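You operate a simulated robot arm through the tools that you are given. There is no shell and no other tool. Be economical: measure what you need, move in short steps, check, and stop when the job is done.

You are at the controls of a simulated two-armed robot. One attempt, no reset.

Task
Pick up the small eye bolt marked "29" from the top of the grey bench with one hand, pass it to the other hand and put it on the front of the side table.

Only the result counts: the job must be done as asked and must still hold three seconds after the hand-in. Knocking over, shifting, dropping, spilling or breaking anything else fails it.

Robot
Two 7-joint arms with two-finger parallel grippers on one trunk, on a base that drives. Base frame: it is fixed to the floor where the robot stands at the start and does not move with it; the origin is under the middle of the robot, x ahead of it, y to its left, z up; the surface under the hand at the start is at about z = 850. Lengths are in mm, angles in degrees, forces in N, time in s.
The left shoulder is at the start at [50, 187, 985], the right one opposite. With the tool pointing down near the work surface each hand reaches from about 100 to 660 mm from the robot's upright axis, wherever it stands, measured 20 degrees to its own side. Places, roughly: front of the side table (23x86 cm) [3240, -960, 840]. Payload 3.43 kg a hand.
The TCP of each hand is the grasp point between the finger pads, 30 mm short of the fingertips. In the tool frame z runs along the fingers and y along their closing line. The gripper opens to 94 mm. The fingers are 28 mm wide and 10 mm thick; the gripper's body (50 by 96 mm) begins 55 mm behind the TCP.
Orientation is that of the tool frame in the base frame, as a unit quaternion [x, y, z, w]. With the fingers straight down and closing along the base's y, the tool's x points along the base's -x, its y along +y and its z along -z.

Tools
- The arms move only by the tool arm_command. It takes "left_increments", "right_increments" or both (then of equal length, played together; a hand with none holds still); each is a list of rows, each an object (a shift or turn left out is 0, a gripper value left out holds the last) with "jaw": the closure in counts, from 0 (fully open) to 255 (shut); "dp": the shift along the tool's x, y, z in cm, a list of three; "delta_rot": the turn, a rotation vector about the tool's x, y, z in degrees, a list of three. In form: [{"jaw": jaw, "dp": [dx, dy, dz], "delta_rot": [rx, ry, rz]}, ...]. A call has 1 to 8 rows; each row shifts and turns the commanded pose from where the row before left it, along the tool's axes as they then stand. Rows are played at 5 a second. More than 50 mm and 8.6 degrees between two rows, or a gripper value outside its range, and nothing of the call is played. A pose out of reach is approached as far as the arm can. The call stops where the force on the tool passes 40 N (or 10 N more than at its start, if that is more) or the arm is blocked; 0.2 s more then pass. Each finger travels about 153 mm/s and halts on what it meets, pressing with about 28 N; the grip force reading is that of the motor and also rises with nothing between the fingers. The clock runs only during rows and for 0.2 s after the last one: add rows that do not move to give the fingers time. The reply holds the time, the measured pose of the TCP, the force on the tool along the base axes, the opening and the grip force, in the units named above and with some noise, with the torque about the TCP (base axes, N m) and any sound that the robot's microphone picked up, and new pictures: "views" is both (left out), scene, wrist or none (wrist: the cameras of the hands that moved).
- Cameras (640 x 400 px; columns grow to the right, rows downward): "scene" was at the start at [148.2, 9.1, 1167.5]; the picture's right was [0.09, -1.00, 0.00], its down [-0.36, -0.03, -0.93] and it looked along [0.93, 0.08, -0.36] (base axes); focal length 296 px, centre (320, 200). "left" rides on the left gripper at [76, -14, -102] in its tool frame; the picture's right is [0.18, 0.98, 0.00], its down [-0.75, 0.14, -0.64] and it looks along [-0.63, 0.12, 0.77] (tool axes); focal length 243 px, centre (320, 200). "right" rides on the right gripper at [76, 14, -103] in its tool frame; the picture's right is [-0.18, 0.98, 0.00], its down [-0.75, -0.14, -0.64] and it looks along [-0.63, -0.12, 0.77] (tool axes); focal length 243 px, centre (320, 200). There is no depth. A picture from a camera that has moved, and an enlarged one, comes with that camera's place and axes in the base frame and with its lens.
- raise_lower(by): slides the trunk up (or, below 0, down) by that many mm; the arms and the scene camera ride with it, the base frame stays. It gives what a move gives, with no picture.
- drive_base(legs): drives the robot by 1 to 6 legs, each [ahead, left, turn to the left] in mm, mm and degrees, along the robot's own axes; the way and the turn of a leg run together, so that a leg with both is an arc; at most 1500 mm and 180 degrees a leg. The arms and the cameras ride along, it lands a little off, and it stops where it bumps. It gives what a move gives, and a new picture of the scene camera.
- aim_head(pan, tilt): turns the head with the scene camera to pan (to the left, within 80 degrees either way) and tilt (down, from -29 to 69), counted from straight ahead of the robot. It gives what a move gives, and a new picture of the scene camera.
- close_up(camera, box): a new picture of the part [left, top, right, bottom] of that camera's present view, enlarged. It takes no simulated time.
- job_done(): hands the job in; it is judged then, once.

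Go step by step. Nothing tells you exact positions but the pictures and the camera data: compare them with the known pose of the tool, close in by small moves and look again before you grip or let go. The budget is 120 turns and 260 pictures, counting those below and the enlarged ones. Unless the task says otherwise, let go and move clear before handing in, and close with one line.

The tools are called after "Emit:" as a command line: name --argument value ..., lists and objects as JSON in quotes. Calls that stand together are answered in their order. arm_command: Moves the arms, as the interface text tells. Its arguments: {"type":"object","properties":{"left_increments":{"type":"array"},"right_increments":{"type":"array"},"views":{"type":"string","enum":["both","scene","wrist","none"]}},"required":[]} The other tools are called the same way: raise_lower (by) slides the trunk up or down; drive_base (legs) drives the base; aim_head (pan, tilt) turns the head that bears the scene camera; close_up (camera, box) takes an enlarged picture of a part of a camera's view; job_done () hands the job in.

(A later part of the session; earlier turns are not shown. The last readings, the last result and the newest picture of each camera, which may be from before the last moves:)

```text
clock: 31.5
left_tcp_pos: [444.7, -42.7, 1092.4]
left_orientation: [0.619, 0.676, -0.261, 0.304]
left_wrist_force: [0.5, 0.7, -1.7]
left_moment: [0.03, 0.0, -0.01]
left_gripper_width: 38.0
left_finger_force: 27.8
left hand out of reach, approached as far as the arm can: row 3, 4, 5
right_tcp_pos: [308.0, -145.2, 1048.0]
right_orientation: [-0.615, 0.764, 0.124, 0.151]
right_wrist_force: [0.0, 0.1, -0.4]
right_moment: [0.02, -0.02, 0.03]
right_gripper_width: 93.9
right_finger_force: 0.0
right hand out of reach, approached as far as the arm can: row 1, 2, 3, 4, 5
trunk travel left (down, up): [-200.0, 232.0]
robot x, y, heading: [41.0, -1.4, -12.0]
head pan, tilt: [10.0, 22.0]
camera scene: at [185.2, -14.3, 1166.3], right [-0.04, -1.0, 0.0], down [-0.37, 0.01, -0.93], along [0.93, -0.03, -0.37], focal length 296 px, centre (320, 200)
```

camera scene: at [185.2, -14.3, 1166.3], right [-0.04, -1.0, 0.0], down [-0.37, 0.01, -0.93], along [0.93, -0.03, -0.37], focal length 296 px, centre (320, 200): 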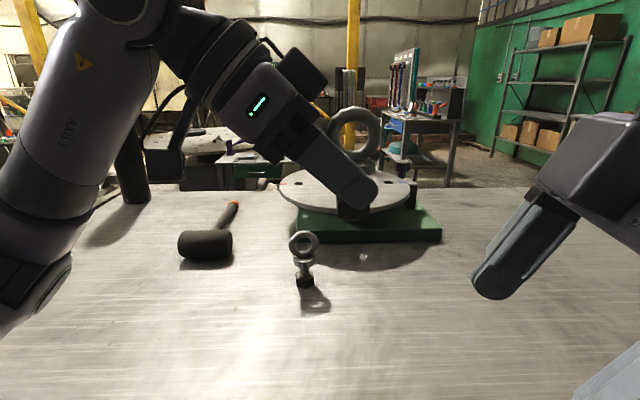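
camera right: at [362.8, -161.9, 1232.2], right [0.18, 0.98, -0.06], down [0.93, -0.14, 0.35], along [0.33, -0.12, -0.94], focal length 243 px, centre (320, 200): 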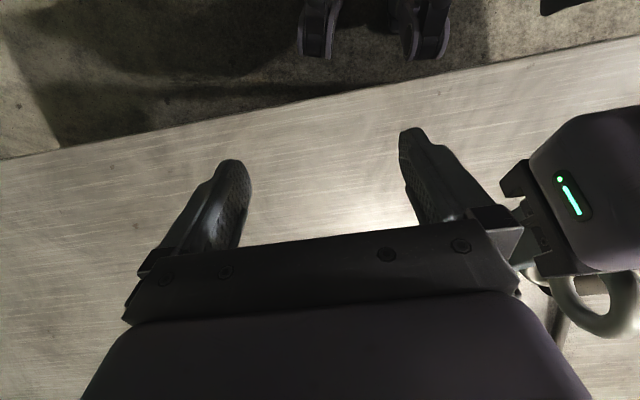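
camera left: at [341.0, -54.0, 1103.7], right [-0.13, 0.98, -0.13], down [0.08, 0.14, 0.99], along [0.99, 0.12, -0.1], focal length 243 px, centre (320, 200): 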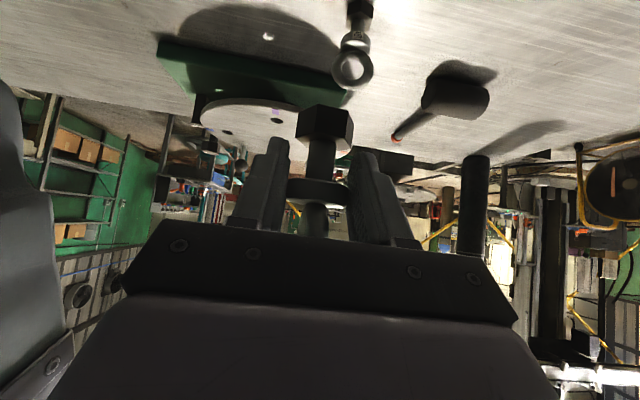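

Both hands turned, but they are too high for their full yaw. I'll lower the left hand about 10 cm and finish its turn, and tilt the right hand to 45° while moving it outward.

Emit:
arm_command --left_increments '[{"dp": [2.45, -0.08, 2.27]}, {"dp": [2.45, -0.08, 2.27]}, {"dp": [2.45, -0.08, 2.27]}, {"delta_rot": [5.14, -0.16, 4.76]}, {}]' --right_increments '[{"delta_rot": [0, -7.5, 0]}, {"delta_rot": [0, -7.5, 0]}, {"delta_rot": [0, -7.5, 0]}, {"dp": [0, -3.0, 0]}, {"dp": [0, -3.0, 0]}]'

```text
clock: 32.7
left_tcp_pos: [445.7, -41.0, 1034.4]
left_orientation: [0.615, 0.678, -0.263, 0.304]
left_wrist_force: [0.4, -0.9, -2.3]
left_moment: [0.02, 0.04, 0.03]
left_gripper_width: 38.1
left_finger_force: 27.8
left hand out of reach, approached as far as the arm can: row 2, 3, 4
right_tcp_pos: [335.5, -145.9, 1053.5]
right_orientation: [-0.579, 0.72, 0.241, 0.297]
right_wrist_force: [0.0, -0.9, 0.0]
right_moment: [-0.01, -0.03, 0.0]
right_gripper_width: 94.0
right_finger_force: 0.1
right hand out of reach, approached as far as the arm can: row 4, 5
trunk travel left (down, up): [-200.0, 232.0]
robot x, y, heading: [40.1, 1.2, -12.1]
head pan, tilt: [10.0, 22.0]
camera scene: at [185.3, -14.2, 1166.3], right [-0.04, -1.0, 0.0], down [-0.37, 0.01, -0.93], along [0.93, -0.03, -0.37], focal length 296 px, centre (320, 200)
camera right: at [294.6, -265.7, 1071.6], right [-0.93, 0.34, 0.13], down [0.16, 0.05, 0.99], along [0.33, 0.94, -0.1], focal length 243 px, centre (320, 200)
camera left: at [417.5, 82.4, 1048.3], right [0.97, 0.23, -0.12], down [0.13, -0.02, 0.99], along [0.22, -0.97, -0.05], focal length 243 px, centre (320, 200)
```

scene: 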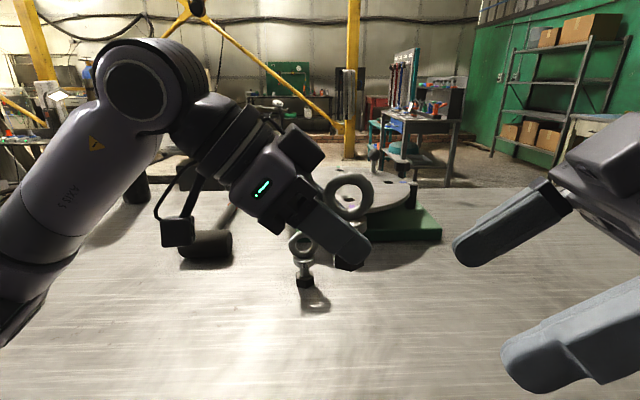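
right: 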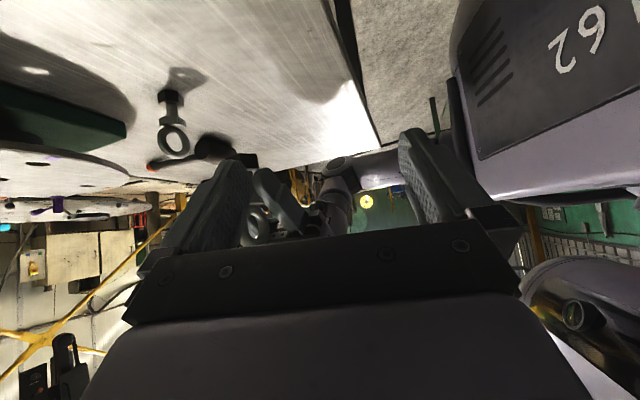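
left: 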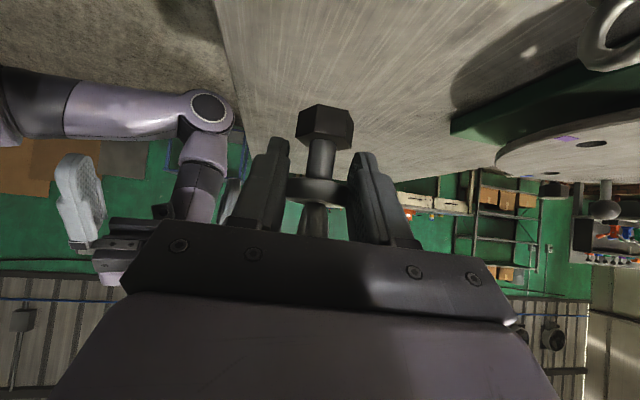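

Those inward yaws hit joint limits, so I'm changing plan. The left hand points at azimuth -50° and the right hand comes from above leaning the same way, both lower down. I'll untilt the right hand and move it out to the right while yawing the left back.

Emit:
arm_command --left_increments '[{"delta_rot": [-6, 0.2, -5.6]}, {"delta_rot": [-6, 0.2, -5.6]}, {"delta_rot": [-6, 0.2, -5.6]}, {"delta_rot": [-6, 0.2, -5.6]}, {}, {}, {}, {}]' --right_increments '[{"delta_rot": [0, 7.5, 0]}, {"delta_rot": [0, 7.5, 0]}, {"delta_rot": [0, 7.5, 0]}, {"delta_rot": [0, 7.5, 0]}, {"delta_rot": [0, 7.5, 0]}, {"delta_rot": [0, 7.5, 0]}, {"dp": [4, 0, 0], "delta_rot": [0, 0, 8]}, {"dp": [4, 0, 0], "delta_rot": [0, 0, 8]}]' --views "none"

Emit:
arm_command --right_increments '[{"delta_rot": [0, 0, 8]}, {"delta_rot": [0, 0, 8]}, {"delta_rot": [0, 0, 8]}, {"delta_rot": [0, 0, 8]}, {"delta_rot": [0, 0, 8]}, {"delta_rot": [0, 0, 8]}, {"delta_rot": [0, 0, 8]}, {"delta_rot": [0, 0, 8]}]' --views "scene"

```text
clock: 34.5
left_tcp_pos: [444.0, -42.2, 1036.2]
left_orientation: [0.398, 0.826, -0.166, 0.363]
left_wrist_force: [-0.1, 0.6, -1.5]
left_moment: [0.01, -0.01, 0.02]
left_gripper_width: 37.9
left_finger_force: 27.9
right_tcp_pos: [291.3, -209.6, 1046.5]
right_orientation: [-0.513, 0.858, 0.001, -0.002]
right_wrist_force: [-0.2, -0.1, -0.7]
right_moment: [0.01, 0.03, -0.01]
right_gripper_width: 93.7
right_finger_force: 0.1
right hand out of reach, approached as far as the arm can: row 4, 5, 6
trunk travel left (down, up): [-200.0, 232.0]
robot x, y, heading: [40.1, -3.8, -12.1]
head pan, tilt: [10.0, 22.0]
```

```text
clock: 36.3
left_tcp_pos: [443.3, -41.7, 1034.7]
left_orientation: [0.398, 0.826, -0.167, 0.363]
left_wrist_force: [0.1, -1.1, -2.2]
left_moment: [0.02, 0.03, 0.0]
left_gripper_width: 38.1
left_finger_force: 28.0
right_tcp_pos: [292.9, -209.6, 1044.4]
right_orientation: [0.02, 1.0, 0.0, 0.0]
right_wrist_force: [-0.5, 0.2, -0.2]
right_moment: [-0.02, 0.05, 0.04]
right_gripper_width: 93.9
right_finger_force: 0.1
trunk travel left (down, up): [-200.0, 232.0]
robot x, y, heading: [38.9, 3.6, -12.1]
head pan, tilt: [10.0, 22.0]
camera scene: at [185.2, -14.2, 1166.3], right [-0.04, -1.0, 0.0], down [-0.37, 0.01, -0.93], along [0.93, -0.03, -0.37], focal length 296 px, centre (320, 200)
```

scene: 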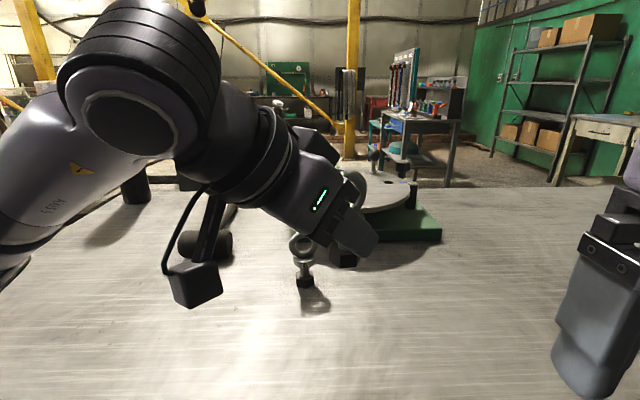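

The left hand now points at azimuth -50° with the bolt near upright. I'll lower it to z≈950, yaw the right hand to match and start leaning it.

Emit:
arm_command --left_increments '[{"dp": [2.6, -1.8, 3.4]}, {"dp": [2.6, -1.8, 3.4]}, {}, {}, {}, {}, {}, {}]' --right_increments '[{"delta_rot": [0, 0, 8.1], "dp": [-3, 0, 0]}, {"delta_rot": [0, 0, 8.1], "dp": [-3, 0, 0]}, {"delta_rot": [0, 0, 8.1], "dp": [-2, 0, 0]}, {"delta_rot": [0, 0, 8.1]}, {"delta_rot": [0, 0, 8.1]}, {"delta_rot": [0, 0, 8.1]}, {"delta_rot": [0, 8.3, 0]}, {"delta_rot": [0, 8.3, 0]}]'

```text
clock: 38.1
left_tcp_pos: [423.8, -75.6, 950.9]
left_orientation: [0.398, 0.826, -0.166, 0.364]
left_wrist_force: [0.0, -0.2, -1.8]
left_moment: [0.03, 0.02, -0.02]
left_gripper_width: 38.0
left_finger_force: 28.0
right_tcp_pos: [371.7, -222.8, 1043.8]
right_orientation: [0.425, 0.893, 0.062, -0.132]
right_wrist_force: [0.1, -0.7, -0.1]
right_moment: [0.01, -0.03, -0.02]
right_gripper_width: 94.0
right_finger_force: 0.0
trunk travel left (down, up): [-200.0, 232.0]
robot x, y, heading: [37.0, -1.1, -11.8]
head pan, tilt: [10.0, 22.0]
camera scene: at [185.3, -14.3, 1166.3], right [-0.04, -1.0, 0.0], down [-0.37, 0.01, -0.93], along [0.93, -0.03, -0.37], focal length 296 px, centre (320, 200)
camera right: at [355.4, -179.4, 1165.0], right [0.87, 0.48, -0.06], down [0.46, -0.79, 0.4], along [0.15, -0.37, -0.92], focal length 243 px, centre (320, 200)
camera left: at [333.2, 13.6, 965.4], right [0.69, 0.72, -0.12], down [0.13, 0.05, 0.99], along [0.71, -0.7, -0.06], focal length 243 px, centre (320, 200)
```

scene: 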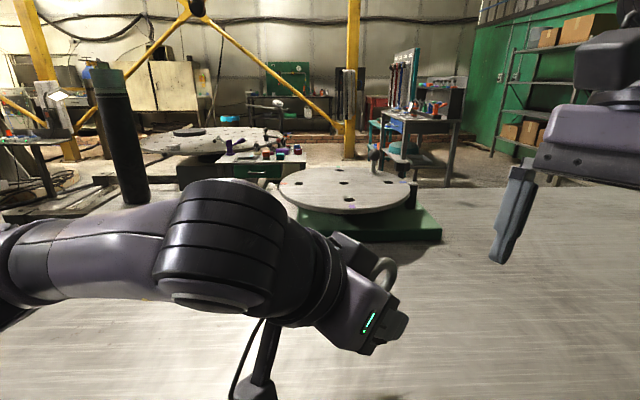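
right: 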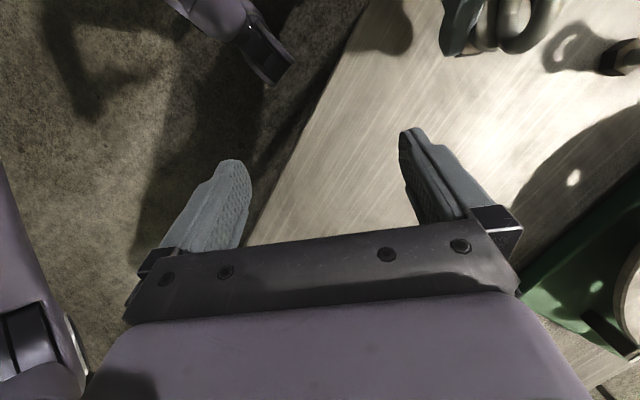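
left: 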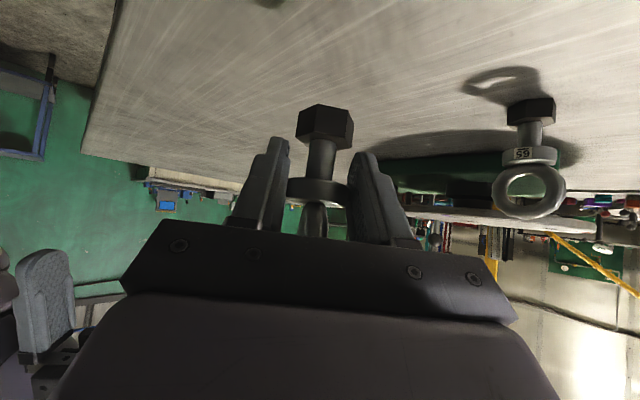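

Both hands are where I wanted them. The right hand will now finish its lean and go to about 8 cm above the ring along its own axis.

Emit:
arm_command --right_increments '[{"delta_rot": [0, 8.3, 0]}, {"dp": [1.08, 3.33, -0.49]}, {"dp": [1.08, 3.33, -0.49]}, {"dp": [1.08, 3.33, -0.49]}, {"dp": [1.08, 3.33, -0.49]}, {}]'

Emit:
close_up --camera "scene" --box '[300, 100, 492, 220]'

```text
clock: 39.5
left_tcp_pos: [425.4, -73.9, 951.3]
left_orientation: [0.399, 0.826, -0.166, 0.363]
left_wrist_force: [-0.7, 0.8, -1.4]
left_moment: [0.01, 0.05, -0.01]
left_gripper_width: 38.2
left_finger_force: 27.8
right_tcp_pos: [455.7, -116.6, 1079.4]
right_orientation: [0.419, 0.882, 0.092, -0.196]
right_wrist_force: [-0.7, 0.2, 1.1]
right_moment: [-0.01, 0.02, 0.01]
right_gripper_width: 94.1
right_finger_force: 0.1
trunk travel left (down, up): [-200.0, 232.0]
robot x, y, heading: [39.8, -1.9, -12.0]
head pan, tilt: [10.0, 22.0]
camera scene: at [185.2, -14.2, 1166.3], right [-0.04, -1.0, 0.0], down [-0.37, 0.01, -0.93], along [0.93, -0.03, -0.37], focal length 296 px, centre (320, 200)
camera right: at [449.4, -87.4, 1204.8], right [0.87, 0.49, -0.08], down [0.49, -0.83, 0.26], along [0.06, -0.27, -0.96], focal length 243 px, centre (320, 200)
```

scene: 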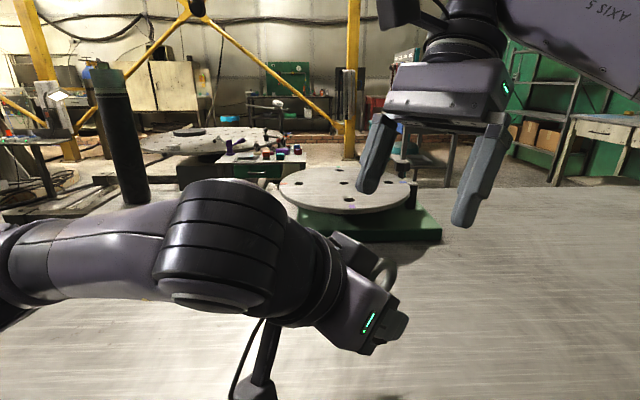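
right: 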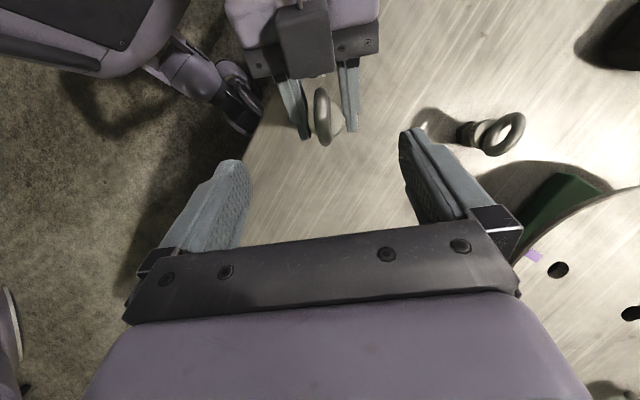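

```text
3.33 times, centred on (396, 160) of scene
camera zoom: at [185.2, -14.2, 1166.3], right [-0.04, -1.0, 0.0], down [-0.37, 0.01, -0.93], along [0.93, -0.03, -0.37], focal length 986 px, centre (67, 333)
```

zoom: 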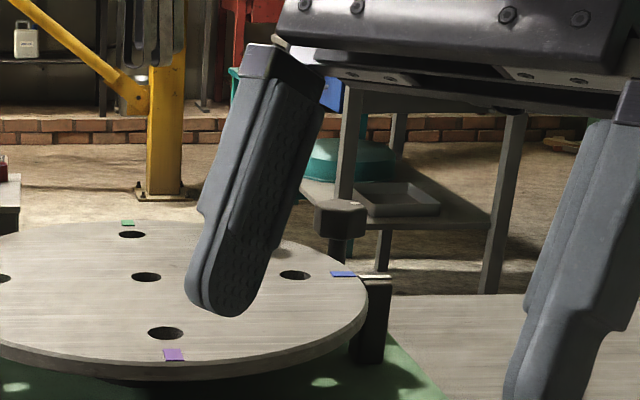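

The right camera shows the ring edge-on just where I computed it, about [428, -79, 984]. I'll go down along the fingers with a 2.5 mm sideways correction, pausing 2 cm short to look.

Emit:
arm_command --right_increments '[{"dp": [0.05, 0.13, 3]}, {"dp": [0.05, 0.13, 3]}, {}]'

Emit:
close_up --camera "right" --box '[220, 60, 460, 260]'

```text
clock: 40.3
left_tcp_pos: [424.8, -76.3, 951.0]
left_orientation: [0.398, 0.826, -0.166, 0.364]
left_wrist_force: [-0.9, -0.2, -1.6]
left_moment: [0.03, 0.01, 0.01]
left_gripper_width: 38.0
left_finger_force: 28.2
right_tcp_pos: [439.4, -93.5, 1025.5]
right_orientation: [0.419, 0.882, 0.092, -0.196]
right_wrist_force: [-0.5, -0.6, 0.2]
right_moment: [-0.01, 0.05, -0.01]
right_gripper_width: 94.0
right_finger_force: 0.1
trunk travel left (down, up): [-200.0, 232.0]
robot x, y, heading: [36.0, 2.5, -12.0]
head pan, tilt: [10.0, 22.0]
camera scene: at [185.2, -14.2, 1166.3], right [-0.04, -1.0, 0.0], down [-0.37, 0.01, -0.93], along [0.93, -0.03, -0.37], focal length 296 px, centre (320, 200)
camera right: at [434.4, -64.3, 1151.5], right [0.87, 0.49, -0.08], down [0.49, -0.83, 0.26], along [0.06, -0.27, -0.96], focal length 243 px, centre (320, 200)
```

scene: 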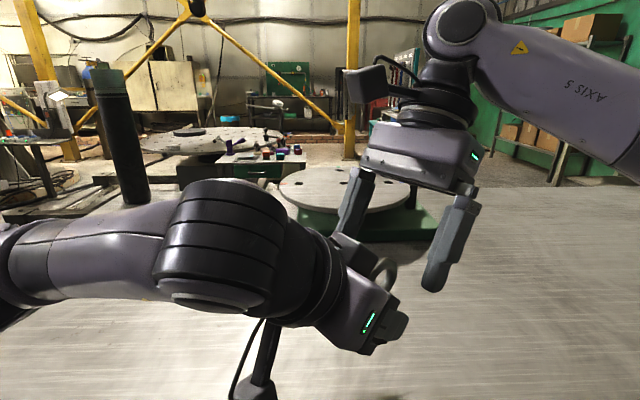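
right: 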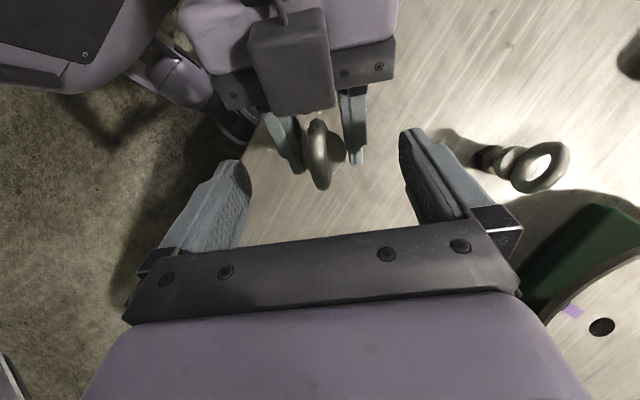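

```text
2.00 times, centred on (340, 160) of right
camera zoom: at [434.4, -64.3, 1151.5], right [0.87, 0.49, -0.08], down [0.49, -0.83, 0.26], along [0.06, -0.27, -0.96], focal length 485 px, centre (280, 280)
```

zoom: 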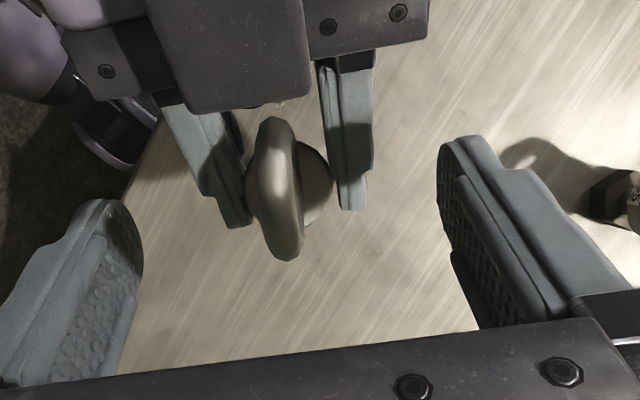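

Ring and right fingers are aligned. Last 1.7 cm down, then look before closing.

Emit:
arm_command --right_increments '[{"dp": [-0.1, 0, 1.0]}, {"dp": [0, 0, 0.7]}, {}]' --views "wrist"

Emit:
close_up --camera "right" --box '[220, 60, 460, 260]'

Emit:
close_up --camera "scene" --box '[320, 200, 480, 300]'

```text
clock: 41.1
left_tcp_pos: [423.9, -75.5, 951.5]
left_orientation: [0.399, 0.825, -0.167, 0.363]
left_wrist_force: [0.5, 0.0, -1.5]
left_moment: [0.03, -0.02, 0.0]
left_gripper_width: 38.3
left_finger_force: 28.7
right_tcp_pos: [437.2, -88.2, 1011.5]
right_orientation: [0.419, 0.882, 0.093, -0.196]
right_wrist_force: [0.2, 0.5, -0.7]
right_moment: [-0.01, 0.01, -0.02]
right_gripper_width: 93.9
right_finger_force: 0.0
trunk travel left (down, up): [-200.0, 232.0]
robot x, y, heading: [38.3, -1.4, -11.9]
head pan, tilt: [10.0, 22.0]
camera right: at [431.5, -58.5, 1136.1], right [0.87, 0.49, -0.08], down [0.49, -0.83, 0.26], along [0.06, -0.27, -0.96], focal length 243 px, centre (320, 200)
```

right: 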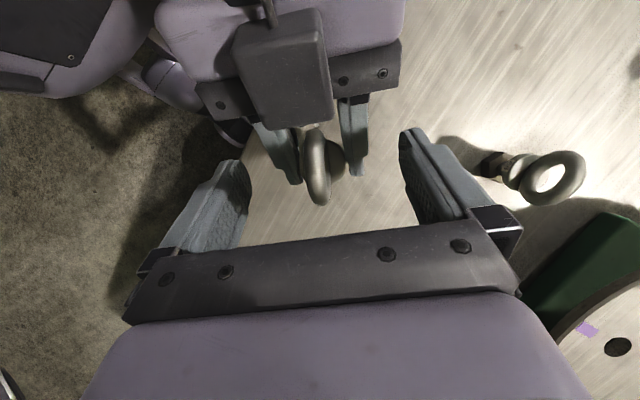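

```text
2.00 times, centred on (340, 160) of right
camera zoom: at [431.5, -58.5, 1136.1], right [0.87, 0.49, -0.08], down [0.49, -0.83, 0.26], along [0.06, -0.27, -0.96], focal length 485 px, centre (280, 280)
```

zoom: 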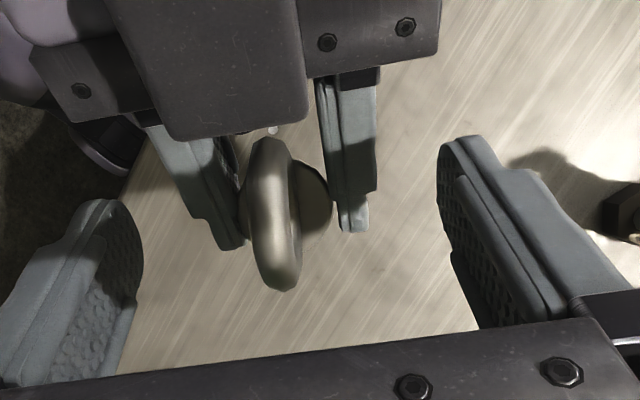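

```text
4.00 times, centred on (400, 250) of scene
camera zoom: at [185.2, -14.2, 1166.3], right [-0.04, -1.0, 0.0], down [-0.37, 0.01, -0.93], along [0.93, -0.03, -0.37], focal length 1184 px, centre (0, 0)
```

zoom: 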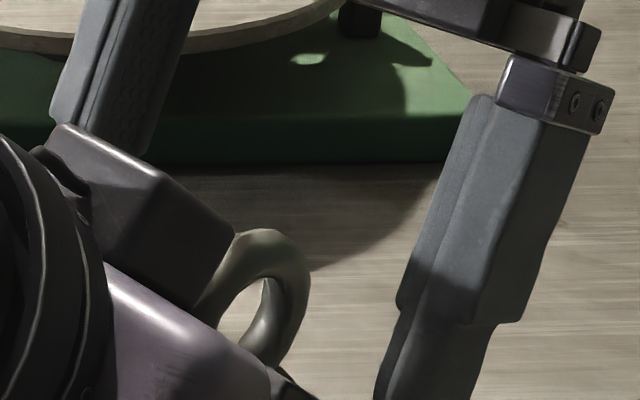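

The pads straddle the upper half of the ring, clear of the left fingers. Closing the right hand.

Emit:
arm_command --right_increments '[{"jaw": 100}, {"jaw": 180}, {"jaw": 255}, {}, {}]'

Emit:
close_up --camera "right" --box '[220, 60, 460, 260]'

```text
clock: 42.3
left_tcp_pos: [424.3, -74.1, 950.9]
left_orientation: [0.397, 0.827, -0.166, 0.362]
left_wrist_force: [6.5, 9.6, -4.0]
left_moment: [-0.38, 0.33, 0.27]
left_gripper_width: 38.0
left_finger_force: 28.2
right_tcp_pos: [436.9, -88.3, 1009.7]
right_orientation: [0.419, 0.882, 0.091, -0.195]
right_wrist_force: [-6.3, -9.7, 2.8]
right_moment: [-0.2, 0.11, -0.07]
right_gripper_width: 17.7
right_finger_force: 27.5
trunk travel left (down, up): [-200.0, 232.0]
robot x, y, heading: [37.4, 2.9, -12.1]
head pan, tilt: [10.0, 22.0]
camera scene: at [185.2, -14.2, 1166.3], right [-0.04, -1.0, 0.0], down [-0.37, 0.01, -0.93], along [0.93, -0.03, -0.37], focal length 296 px, centre (320, 200)
camera right: at [431.5, -58.8, 1136.3], right [0.87, 0.49, -0.08], down [0.49, -0.83, 0.26], along [0.06, -0.27, -0.96], focal length 243 px, centre (320, 200)
```

scene: 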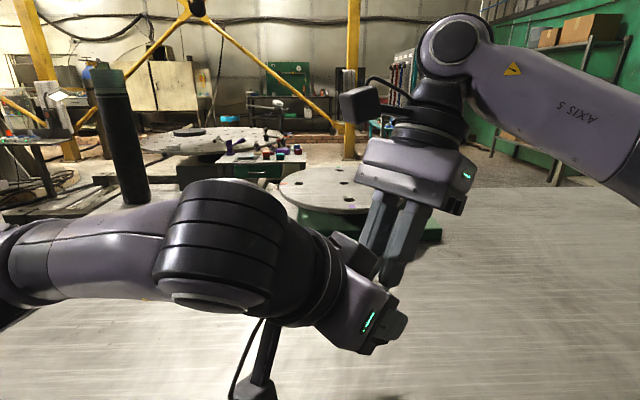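
right: 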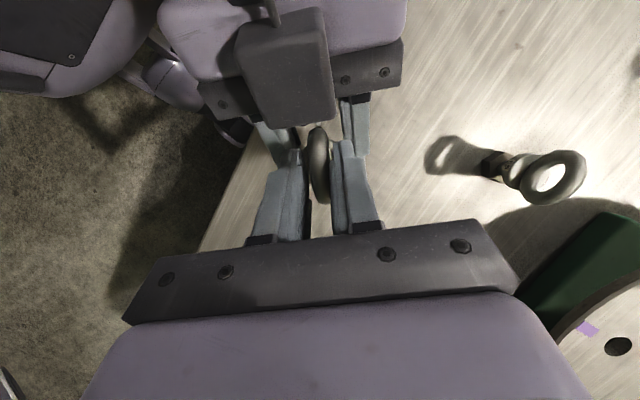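

```text
2.00 times, centred on (340, 160) of right
camera zoom: at [431.5, -58.8, 1136.3], right [0.87, 0.49, -0.08], down [0.49, -0.83, 0.26], along [0.06, -0.27, -0.96], focal length 485 px, centre (280, 280)
```

zoom: 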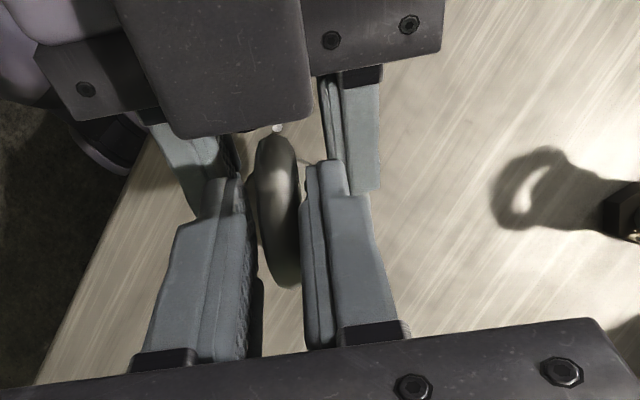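

The right hand holds the ring (17.7 mm). I'll relieve the small side load, open the left hand, and check the bolt stays before retreating.

Emit:
arm_command --right_increments '[{"dp": [0, -0.1, 0]}, {}, {}, {}, {}]' --left_increments '[{}, {"jaw": 200}, {"jaw": 80}, {"jaw": 0}, {}]'

```text
clock: 43.5
left_tcp_pos: [425.0, -74.8, 951.1]
left_orientation: [0.399, 0.825, -0.167, 0.363]
left_wrist_force: [-1.5, 0.9, -0.1]
left_moment: [0.04, 0.0, -0.02]
left_gripper_width: 94.1
left_finger_force: 0.1
right_tcp_pos: [436.5, -88.9, 1011.4]
right_orientation: [0.419, 0.882, 0.093, -0.196]
right_wrist_force: [-0.1, 0.3, 0.1]
right_moment: [0.01, 0.02, -0.02]
right_gripper_width: 17.8
right_finger_force: 28.4
trunk travel left (down, up): [-200.0, 232.0]
robot x, y, heading: [36.1, -0.5, -12.0]
head pan, tilt: [10.0, 22.0]
camera scene: at [185.2, -14.2, 1166.3], right [-0.04, -1.0, 0.0], down [-0.37, 0.01, -0.93], along [0.93, -0.03, -0.37], focal length 296 px, centre (320, 200)
camera right: at [430.3, -59.0, 1136.0], right [0.87, 0.49, -0.08], down [0.49, -0.83, 0.26], along [0.06, -0.27, -0.96], focal length 243 px, centre (320, 200)
camera left: at [333.1, 13.7, 965.4], right [0.69, 0.71, -0.12], down [0.13, 0.05, 0.99], along [0.71, -0.7, -0.06], focal length 243 px, centre (320, 200)
```

scene: 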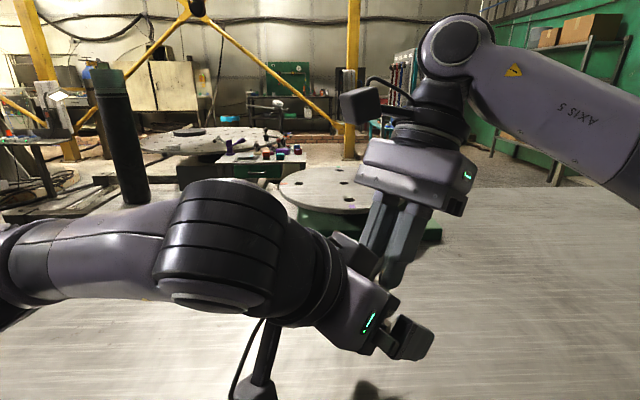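
right: 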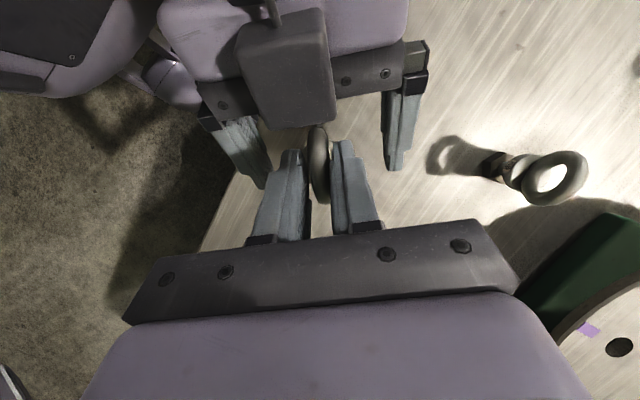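
left: 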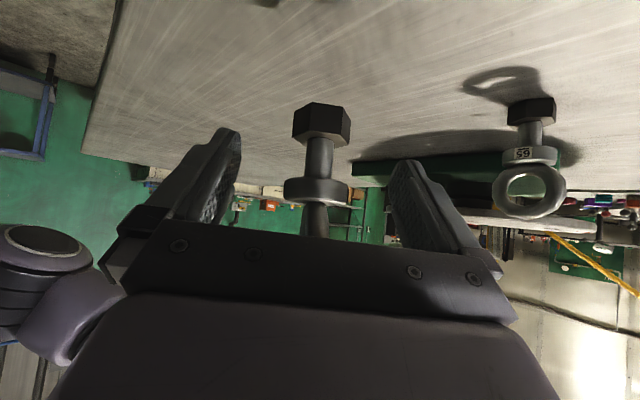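

The bolt hangs firmly from the right hand. Retreating the left hand along its fingers, then swinging it out to the left.

Emit:
arm_command --left_increments '[{"dp": [0, 0, -2.7]}, {"dp": [0, 0, -2.7]}, {"dp": [0, 0, -2.7]}, {"dp": [0, 3, -1]}, {"dp": [0, 4, 0]}, {"dp": [0, 4, 0]}, {"delta_rot": [-5.65, 0, -5.65]}, {"delta_rot": [-5.65, 0, -5.65]}]' --views "scene"

```text
clock: 45.3
left_tcp_pos: [469.4, 48.1, 1013.8]
left_orientation: [0.277, 0.874, -0.119, 0.382]
left_wrist_force: [0.0, 0.6, 0.8]
left_moment: [-0.04, -0.02, -0.03]
left_gripper_width: 94.0
left_finger_force: 0.0
right_tcp_pos: [436.2, -88.0, 1010.5]
right_orientation: [0.419, 0.882, 0.092, -0.196]
right_wrist_force: [-0.5, -0.3, 0.3]
right_moment: [0.01, -0.01, 0.03]
right_gripper_width: 17.7
right_finger_force: 27.8
trunk travel left (down, up): [-200.0, 232.0]
robot x, y, heading: [35.2, 2.2, -12.4]
head pan, tilt: [10.0, 22.0]
camera scene: at [185.1, -14.4, 1166.3], right [-0.04, -1.0, 0.0], down [-0.37, 0.01, -0.93], along [0.93, -0.03, -0.37], focal length 296 px, centre (320, 200)
```

scene: 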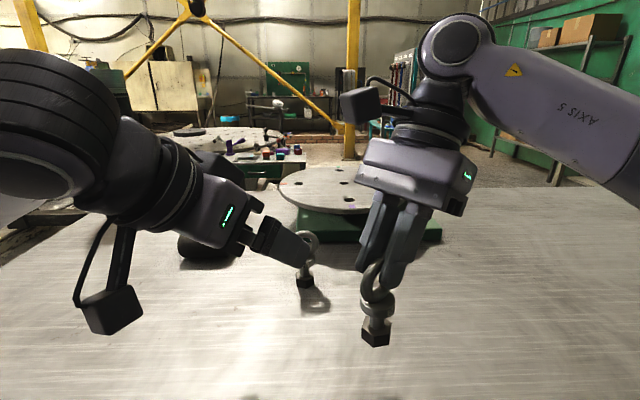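

The bolt hangs upright from the right hand, and the left hand is clear. I'll stow the left hand to the left and lift the right hand slightly.

Emit:
arm_command --left_increments '[{"delta_rot": [-6, 0, -6]}, {"delta_rot": [-6, 0, -6]}, {"delta_rot": [-6, 0, -6]}, {"delta_rot": [-5, 0, -5]}, {"dp": [1, 4, -2]}, {"dp": [1, 4, -2]}, {"dp": [1, 4, -2]}, {"dp": [1, 4, -2]}]' --right_increments '[{"dp": [0, 0, -1.5]}, {"dp": [0, 0, -1.5]}, {"dp": [0, -2, 0]}, {"dp": [0, -2, 0]}, {"dp": [1, -3, 0]}, {"dp": [1, -3, 0]}, {}, {}]' --views "scene"

Emit:
aim_head --pan -60 --tilt 22

Emit:
aim_head --pan -20 --tilt 15

```text
clock: 47.1
left_tcp_pos: [392.7, 209.7, 1041.7]
left_orientation: [0.017, 0.917, -0.017, 0.397]
left_wrist_force: [0.4, 0.2, 0.2]
left_moment: [-0.02, -0.01, 0.02]
left_gripper_width: 93.8
left_finger_force: 0.1
left hand out of reach, approached as far as the arm can: row 8
right_tcp_pos: [354.7, -148.2, 1045.5]
right_orientation: [0.42, 0.881, 0.093, -0.196]
right_wrist_force: [0.6, 0.7, -0.7]
right_moment: [-0.01, 0.03, 0.03]
right_gripper_width: 17.7
right_finger_force: 28.0
trunk travel left (down, up): [-200.0, 232.0]
robot x, y, heading: [36.4, 0.1, -11.8]
head pan, tilt: [10.0, 22.0]
camera scene: at [185.0, -14.0, 1166.3], right [-0.04, -1.0, 0.0], down [-0.37, 0.01, -0.93], along [0.93, -0.03, -0.37], focal length 296 px, centre (320, 200)
```

scene: 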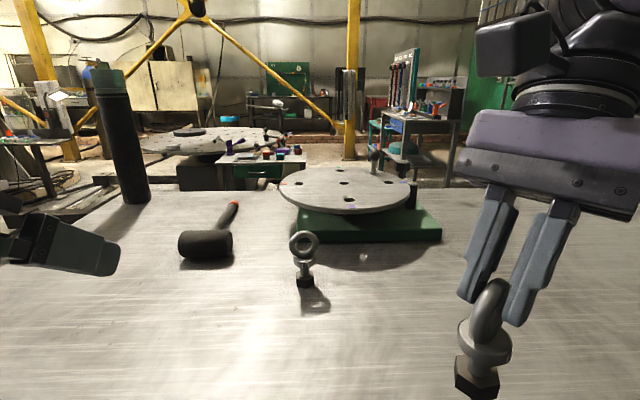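

```text
clock: 48.5
left_tcp_pos: [394.4, 207.8, 1041.1]
left_orientation: [0.019, 0.917, -0.018, 0.397]
left_wrist_force: [0.1, 0.1, 0.7]
left_moment: [0.0, 0.0, -0.02]
left_gripper_width: 93.9
left_finger_force: 0.0
right_tcp_pos: [354.2, -148.8, 1044.3]
right_orientation: [0.418, 0.882, 0.091, -0.196]
right_wrist_force: [0.7, -0.2, -1.2]
right_moment: [-0.03, -0.03, 0.0]
right_gripper_width: 17.7
right_finger_force: 28.0
trunk travel left (down, up): [-200.0, 232.0]
robot x, y, heading: [41.5, -0.8, -12.0]
head pan, tilt: [-60.0, 22.0]
camera scene: at [121.1, -99.2, 1166.3], right [-0.95, -0.31, 0.0], down [-0.12, 0.36, -0.93], along [0.29, -0.88, -0.37], focal length 296 px, centre (320, 200)
```

scene: 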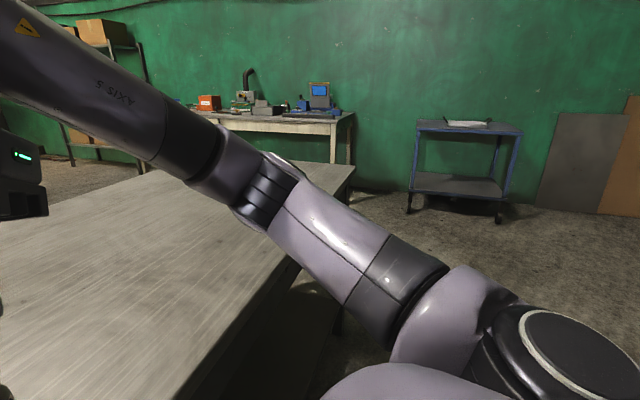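

```text
clock: 49.6
left_tcp_pos: [393.8, 208.3, 1040.5]
left_orientation: [0.018, 0.917, -0.017, 0.397]
left_wrist_force: [-0.5, -0.2, -0.5]
left_moment: [-0.01, -0.01, 0.01]
left_gripper_width: 93.9
left_finger_force: 0.1
right_tcp_pos: [354.9, -148.0, 1044.4]
right_orientation: [0.418, 0.882, 0.092, -0.195]
right_wrist_force: [0.0, -0.2, -0.7]
right_moment: [-0.03, -0.01, 0.01]
right_gripper_width: 17.9
right_finger_force: 27.6
trunk travel left (down, up): [-200.0, 232.0]
robot x, y, heading: [38.2, -1.4, -12.0]
head pan, tilt: [-20.0, 15.0]
camera scene: at [171.5, -60.6, 1177.7], right [-0.53, -0.85, 0.0], down [-0.22, 0.14, -0.97], along [0.82, -0.51, -0.26], focal length 296 px, centre (320, 200)
```

scene: 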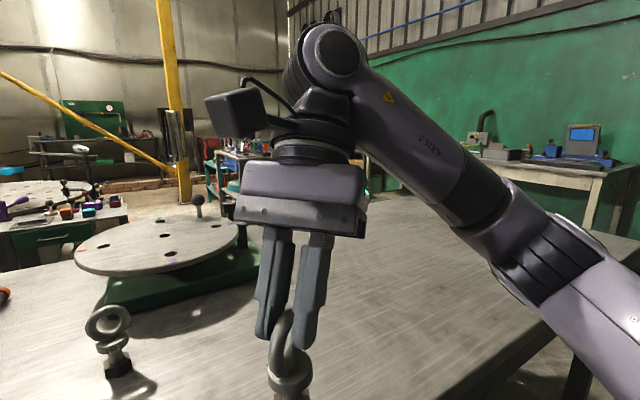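

Side route looks clear: bench ends at y≈-1220, and the wall furniture starts near y≈-2800. I'll back off, square up and slide right past the bench end.

Emit:
drive_base --legs '[[-38, 0, 0], [0, 0, 12], [0, -1000, 0]]'

```text
clock: 59.9
left_tcp_pos: [305.2, -713.7, 1041.1]
left_orientation: [-0.076, 0.914, 0.023, 0.397]
left_wrist_force: [0.0, 0.0, -0.8]
left_moment: [-0.03, 0.02, 0.0]
left_gripper_width: 94.2
left_finger_force: 0.0
right_tcp_pos: [338.2, -1070.4, 1044.5]
right_orientation: [0.327, 0.92, 0.071, -0.204]
right_wrist_force: [-0.5, 0.5, -2.8]
right_moment: [0.03, -0.01, -0.03]
right_gripper_width: 17.8
right_finger_force: 28.6
trunk travel left (down, up): [-200.0, 232.0]
robot x, y, heading: [1.1, -987.6, -0.3]
head pan, tilt: [-20.0, 15.0]
camera scene: at [142.1, -1020.9, 1177.7], right [-0.35, -0.94, 0.0], down [-0.24, 0.09, -0.97], along [0.91, -0.34, -0.26], focal length 296 px, centre (320, 200)
```

scene: 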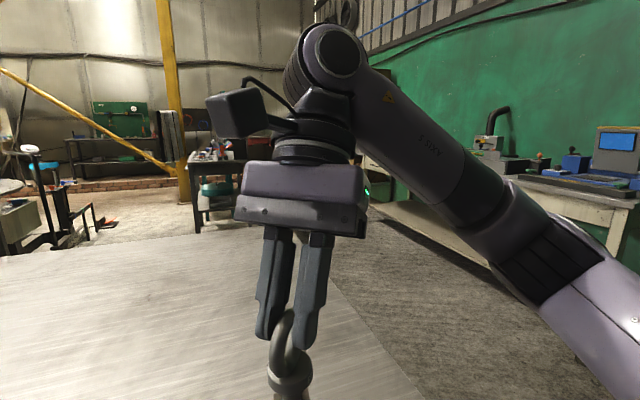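

Clear so far. Sliding another 790 mm right, then looking ahead down the corridor.

Emit:
drive_base --legs '[[0, -790, 0]]'

Emit:
aim_head --pan 12 --tilt 20

Emit:
aim_head --pan -50 --tilt 20

```text
clock: 67.4
left_tcp_pos: [298.2, -1527.5, 1040.8]
left_orientation: [-0.075, 0.915, 0.023, 0.396]
left_wrist_force: [1.1, 0.5, 0.0]
left_moment: [0.0, -0.02, -0.01]
left_gripper_width: 93.9
left_finger_force: 0.1
right_tcp_pos: [332.6, -1883.3, 1044.4]
right_orientation: [0.327, 0.92, 0.072, -0.204]
right_wrist_force: [0.9, 0.8, -1.7]
right_moment: [0.01, 0.01, -0.02]
right_gripper_width: 18.1
right_finger_force: 28.3
trunk travel left (down, up): [-200.0, 232.0]
robot x, y, heading: [-8.1, -1801.4, -0.5]
head pan, tilt: [-20.0, 15.0]
camera scene: at [136.4, -1835.0, 1177.7], right [-0.35, -0.94, 0.0], down [-0.24, 0.09, -0.97], along [0.91, -0.34, -0.26], focal length 296 px, centre (320, 200)
```

scene: 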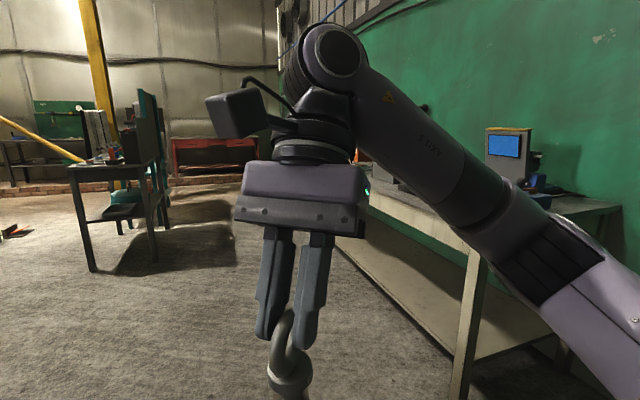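

```text
clock: 68.4
left_tcp_pos: [298.9, -1526.8, 1040.1]
left_orientation: [-0.075, 0.914, 0.022, 0.398]
left_wrist_force: [-0.5, -0.3, 0.5]
left_moment: [0.0, -0.02, 0.0]
left_gripper_width: 94.0
left_finger_force: 0.0
right_tcp_pos: [332.3, -1883.1, 1044.1]
right_orientation: [0.328, 0.92, 0.072, -0.204]
right_wrist_force: [-0.2, 0.4, -1.8]
right_moment: [-0.03, 0.0, -0.02]
right_gripper_width: 17.6
right_finger_force: 28.1
trunk travel left (down, up): [-200.0, 232.0]
robot x, y, heading: [-7.5, -1804.2, -0.2]
head pan, tilt: [12.0, 20.0]
camera scene: at [140.1, -1783.8, 1169.6], right [0.2, -0.98, 0.0], down [-0.34, -0.07, -0.94], along [0.92, 0.19, -0.34], focal length 296 px, centre (320, 200)
```

scene: 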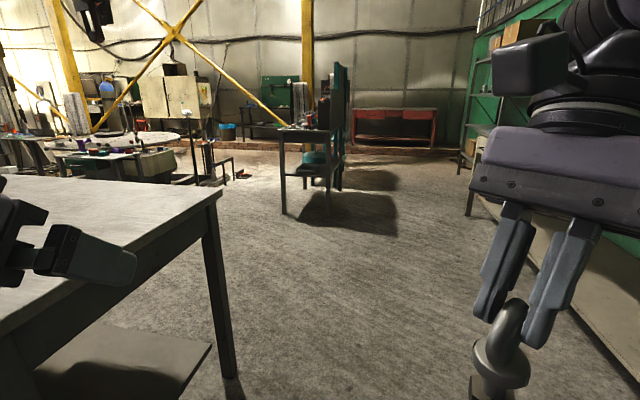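

```text
clock: 69.7
left_tcp_pos: [299.9, -1528.0, 1041.8]
left_orientation: [-0.075, 0.914, 0.022, 0.397]
left_wrist_force: [0.3, 1.0, 0.7]
left_moment: [0.02, -0.01, 0.02]
left_gripper_width: 94.0
left_finger_force: 0.1
right_tcp_pos: [333.0, -1883.6, 1044.8]
right_orientation: [0.328, 0.92, 0.072, -0.203]
right_wrist_force: [-0.3, 0.0, -0.9]
right_moment: [-0.01, -0.01, -0.05]
right_gripper_width: 17.8
right_finger_force: 28.1
trunk travel left (down, up): [-200.0, 232.0]
robot x, y, heading: [-6.8, -1801.3, -0.7]
head pan, tilt: [-50.0, 20.0]
camera scene: at [108.2, -1874.1, 1169.6], right [-0.77, -0.64, 0.0], down [-0.22, 0.26, -0.94], along [0.6, -0.72, -0.34], focal length 296 px, centre (320, 200)
```

scene: 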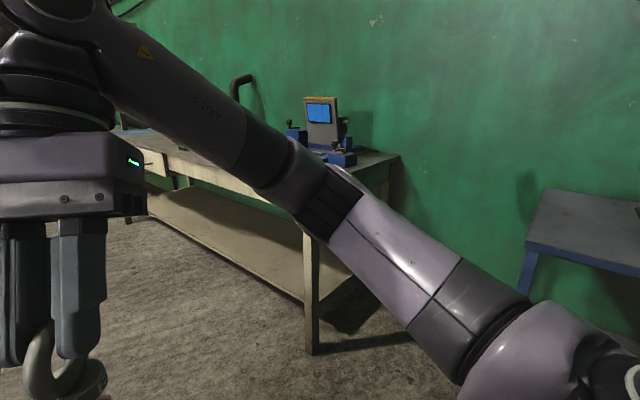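

The side table's long side runs along x (about 2820 to 3680), with its rack board on the -y side, so its front strip is around y≈-960. I can approach its near end from -x. Shifting right a bit and driving through the corridor.

Emit:
drive_base --legs '[[0, -140, 0], [1000, 0, 0], [850, 0, 0]]'

Emit:
aim_head --pan 50 --tilt 20

```text
clock: 80.6
left_tcp_pos: [2176.4, -1675.9, 1040.8]
left_orientation: [-0.077, 0.914, 0.023, 0.397]
left_wrist_force: [0.5, 0.0, -0.5]
left_moment: [0.0, -0.03, 0.02]
left_gripper_width: 93.8
left_finger_force: 0.1
right_tcp_pos: [2209.2, -2034.3, 1044.5]
right_orientation: [0.326, 0.92, 0.072, -0.204]
right_wrist_force: [0.4, 0.8, -1.3]
right_moment: [-0.01, -0.03, -0.03]
right_gripper_width: 17.6
right_finger_force: 28.0
trunk travel left (down, up): [-200.0, 232.0]
robot x, y, heading: [1870.1, -1954.4, -0.5]
head pan, tilt: [-50.0, 20.0]
camera scene: at [1985.7, -2024.3, 1169.5], right [-0.77, -0.64, 0.0], down [-0.22, 0.26, -0.94], along [0.6, -0.72, -0.34], focal length 296 px, centre (320, 200)
```

scene: 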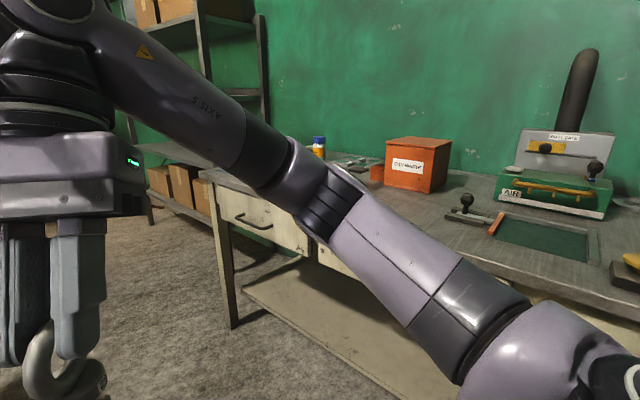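

```text
clock: 82.4
left_tcp_pos: [2176.4, -1676.5, 1039.7]
left_orientation: [-0.077, 0.914, 0.024, 0.398]
left_wrist_force: [0.8, 0.2, -0.6]
left_moment: [0.0, -0.01, 0.01]
left_gripper_width: 93.7
left_finger_force: 0.1
right_tcp_pos: [2210.4, -2034.1, 1044.6]
right_orientation: [0.326, 0.92, 0.072, -0.205]
right_wrist_force: [0.0, -1.1, -1.6]
right_moment: [0.01, -0.02, 0.01]
right_gripper_width: 17.9
right_finger_force: 28.2
trunk travel left (down, up): [-200.0, 232.0]
robot x, y, heading: [1870.0, -1951.7, -0.2]
head pan, tilt: [50.0, 20.0]
camera scene: at [1986.4, -1881.6, 1169.6], right [0.76, -0.65, 0.0], down [-0.22, -0.26, -0.94], along [0.61, 0.72, -0.34], focal length 296 px, centre (320, 200)
```

scene: 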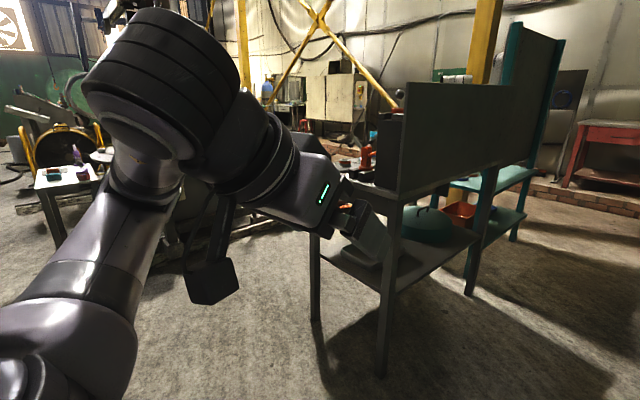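

The side table's legs put its near end at x≈2815 and its span at y from -1315 to -855, with the panel at the back. I'll slide left and then come closer to view its top.

Emit:
drive_base --legs '[[0, 1090, 0], [300, 0, 0]]'

Emit:
aim_head --pan 0 --tilt 22

```text
clock: 93.8
left_tcp_pos: [2498.8, -619.1, 1041.8]
left_orientation: [-0.068, 0.915, 0.02, 0.398]
left_wrist_force: [-0.5, 0.3, 0.0]
left_moment: [-0.02, 0.0, 0.0]
left_gripper_width: 94.3
left_finger_force: 0.1
right_tcp_pos: [2526.6, -976.9, 1044.2]
right_orientation: [0.333, 0.917, 0.074, -0.205]
right_wrist_force: [0.0, 0.1, -1.8]
right_moment: [-0.02, 0.04, -0.01]
right_gripper_width: 17.7
right_finger_force: 28.3
trunk travel left (down, up): [-200.0, 232.0]
robot x, y, heading: [2185.0, -890.0, -1.7]
head pan, tilt: [50.0, 20.0]
camera scene: at [2305.7, -820.5, 1169.5], right [0.75, -0.66, 0.0], down [-0.23, -0.26, -0.94], along [0.62, 0.71, -0.34], focal length 296 px, centre (320, 200)
```

scene: 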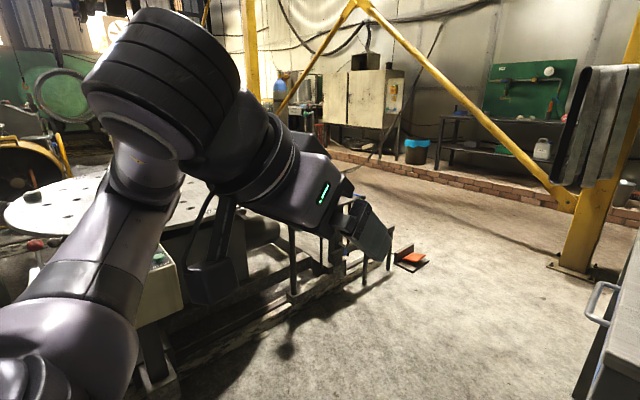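

```text
clock: 94.9
left_tcp_pos: [2498.5, -619.9, 1040.2]
left_orientation: [-0.069, 0.915, 0.019, 0.398]
left_wrist_force: [0.1, 0.3, -0.1]
left_moment: [0.0, -0.01, -0.03]
left_gripper_width: 93.6
left_finger_force: 0.1
right_tcp_pos: [2527.1, -977.4, 1044.4]
right_orientation: [0.334, 0.917, 0.074, -0.204]
right_wrist_force: [0.0, -0.3, -0.9]
right_moment: [0.0, 0.0, 0.0]
right_gripper_width: 17.8
right_finger_force: 28.1
trunk travel left (down, up): [-200.0, 232.0]
robot x, y, heading: [2188.4, -888.8, -1.3]
head pan, tilt: [0.0, 22.0]
camera scene: at [2337.0, -892.5, 1166.3], right [-0.02, -1.0, 0.0], down [-0.37, 0.01, -0.93], along [0.93, -0.02, -0.37], focal length 296 px, centre (320, 200)
```

scene: 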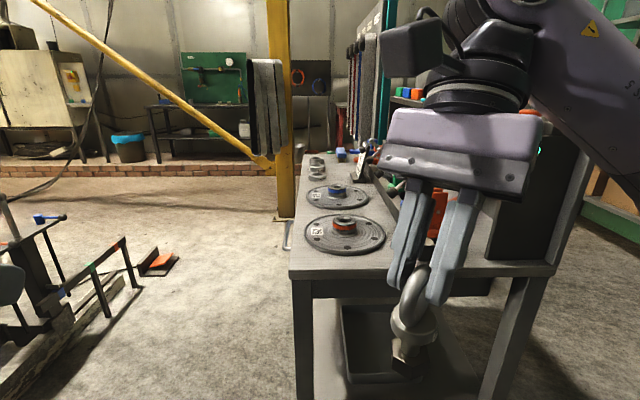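

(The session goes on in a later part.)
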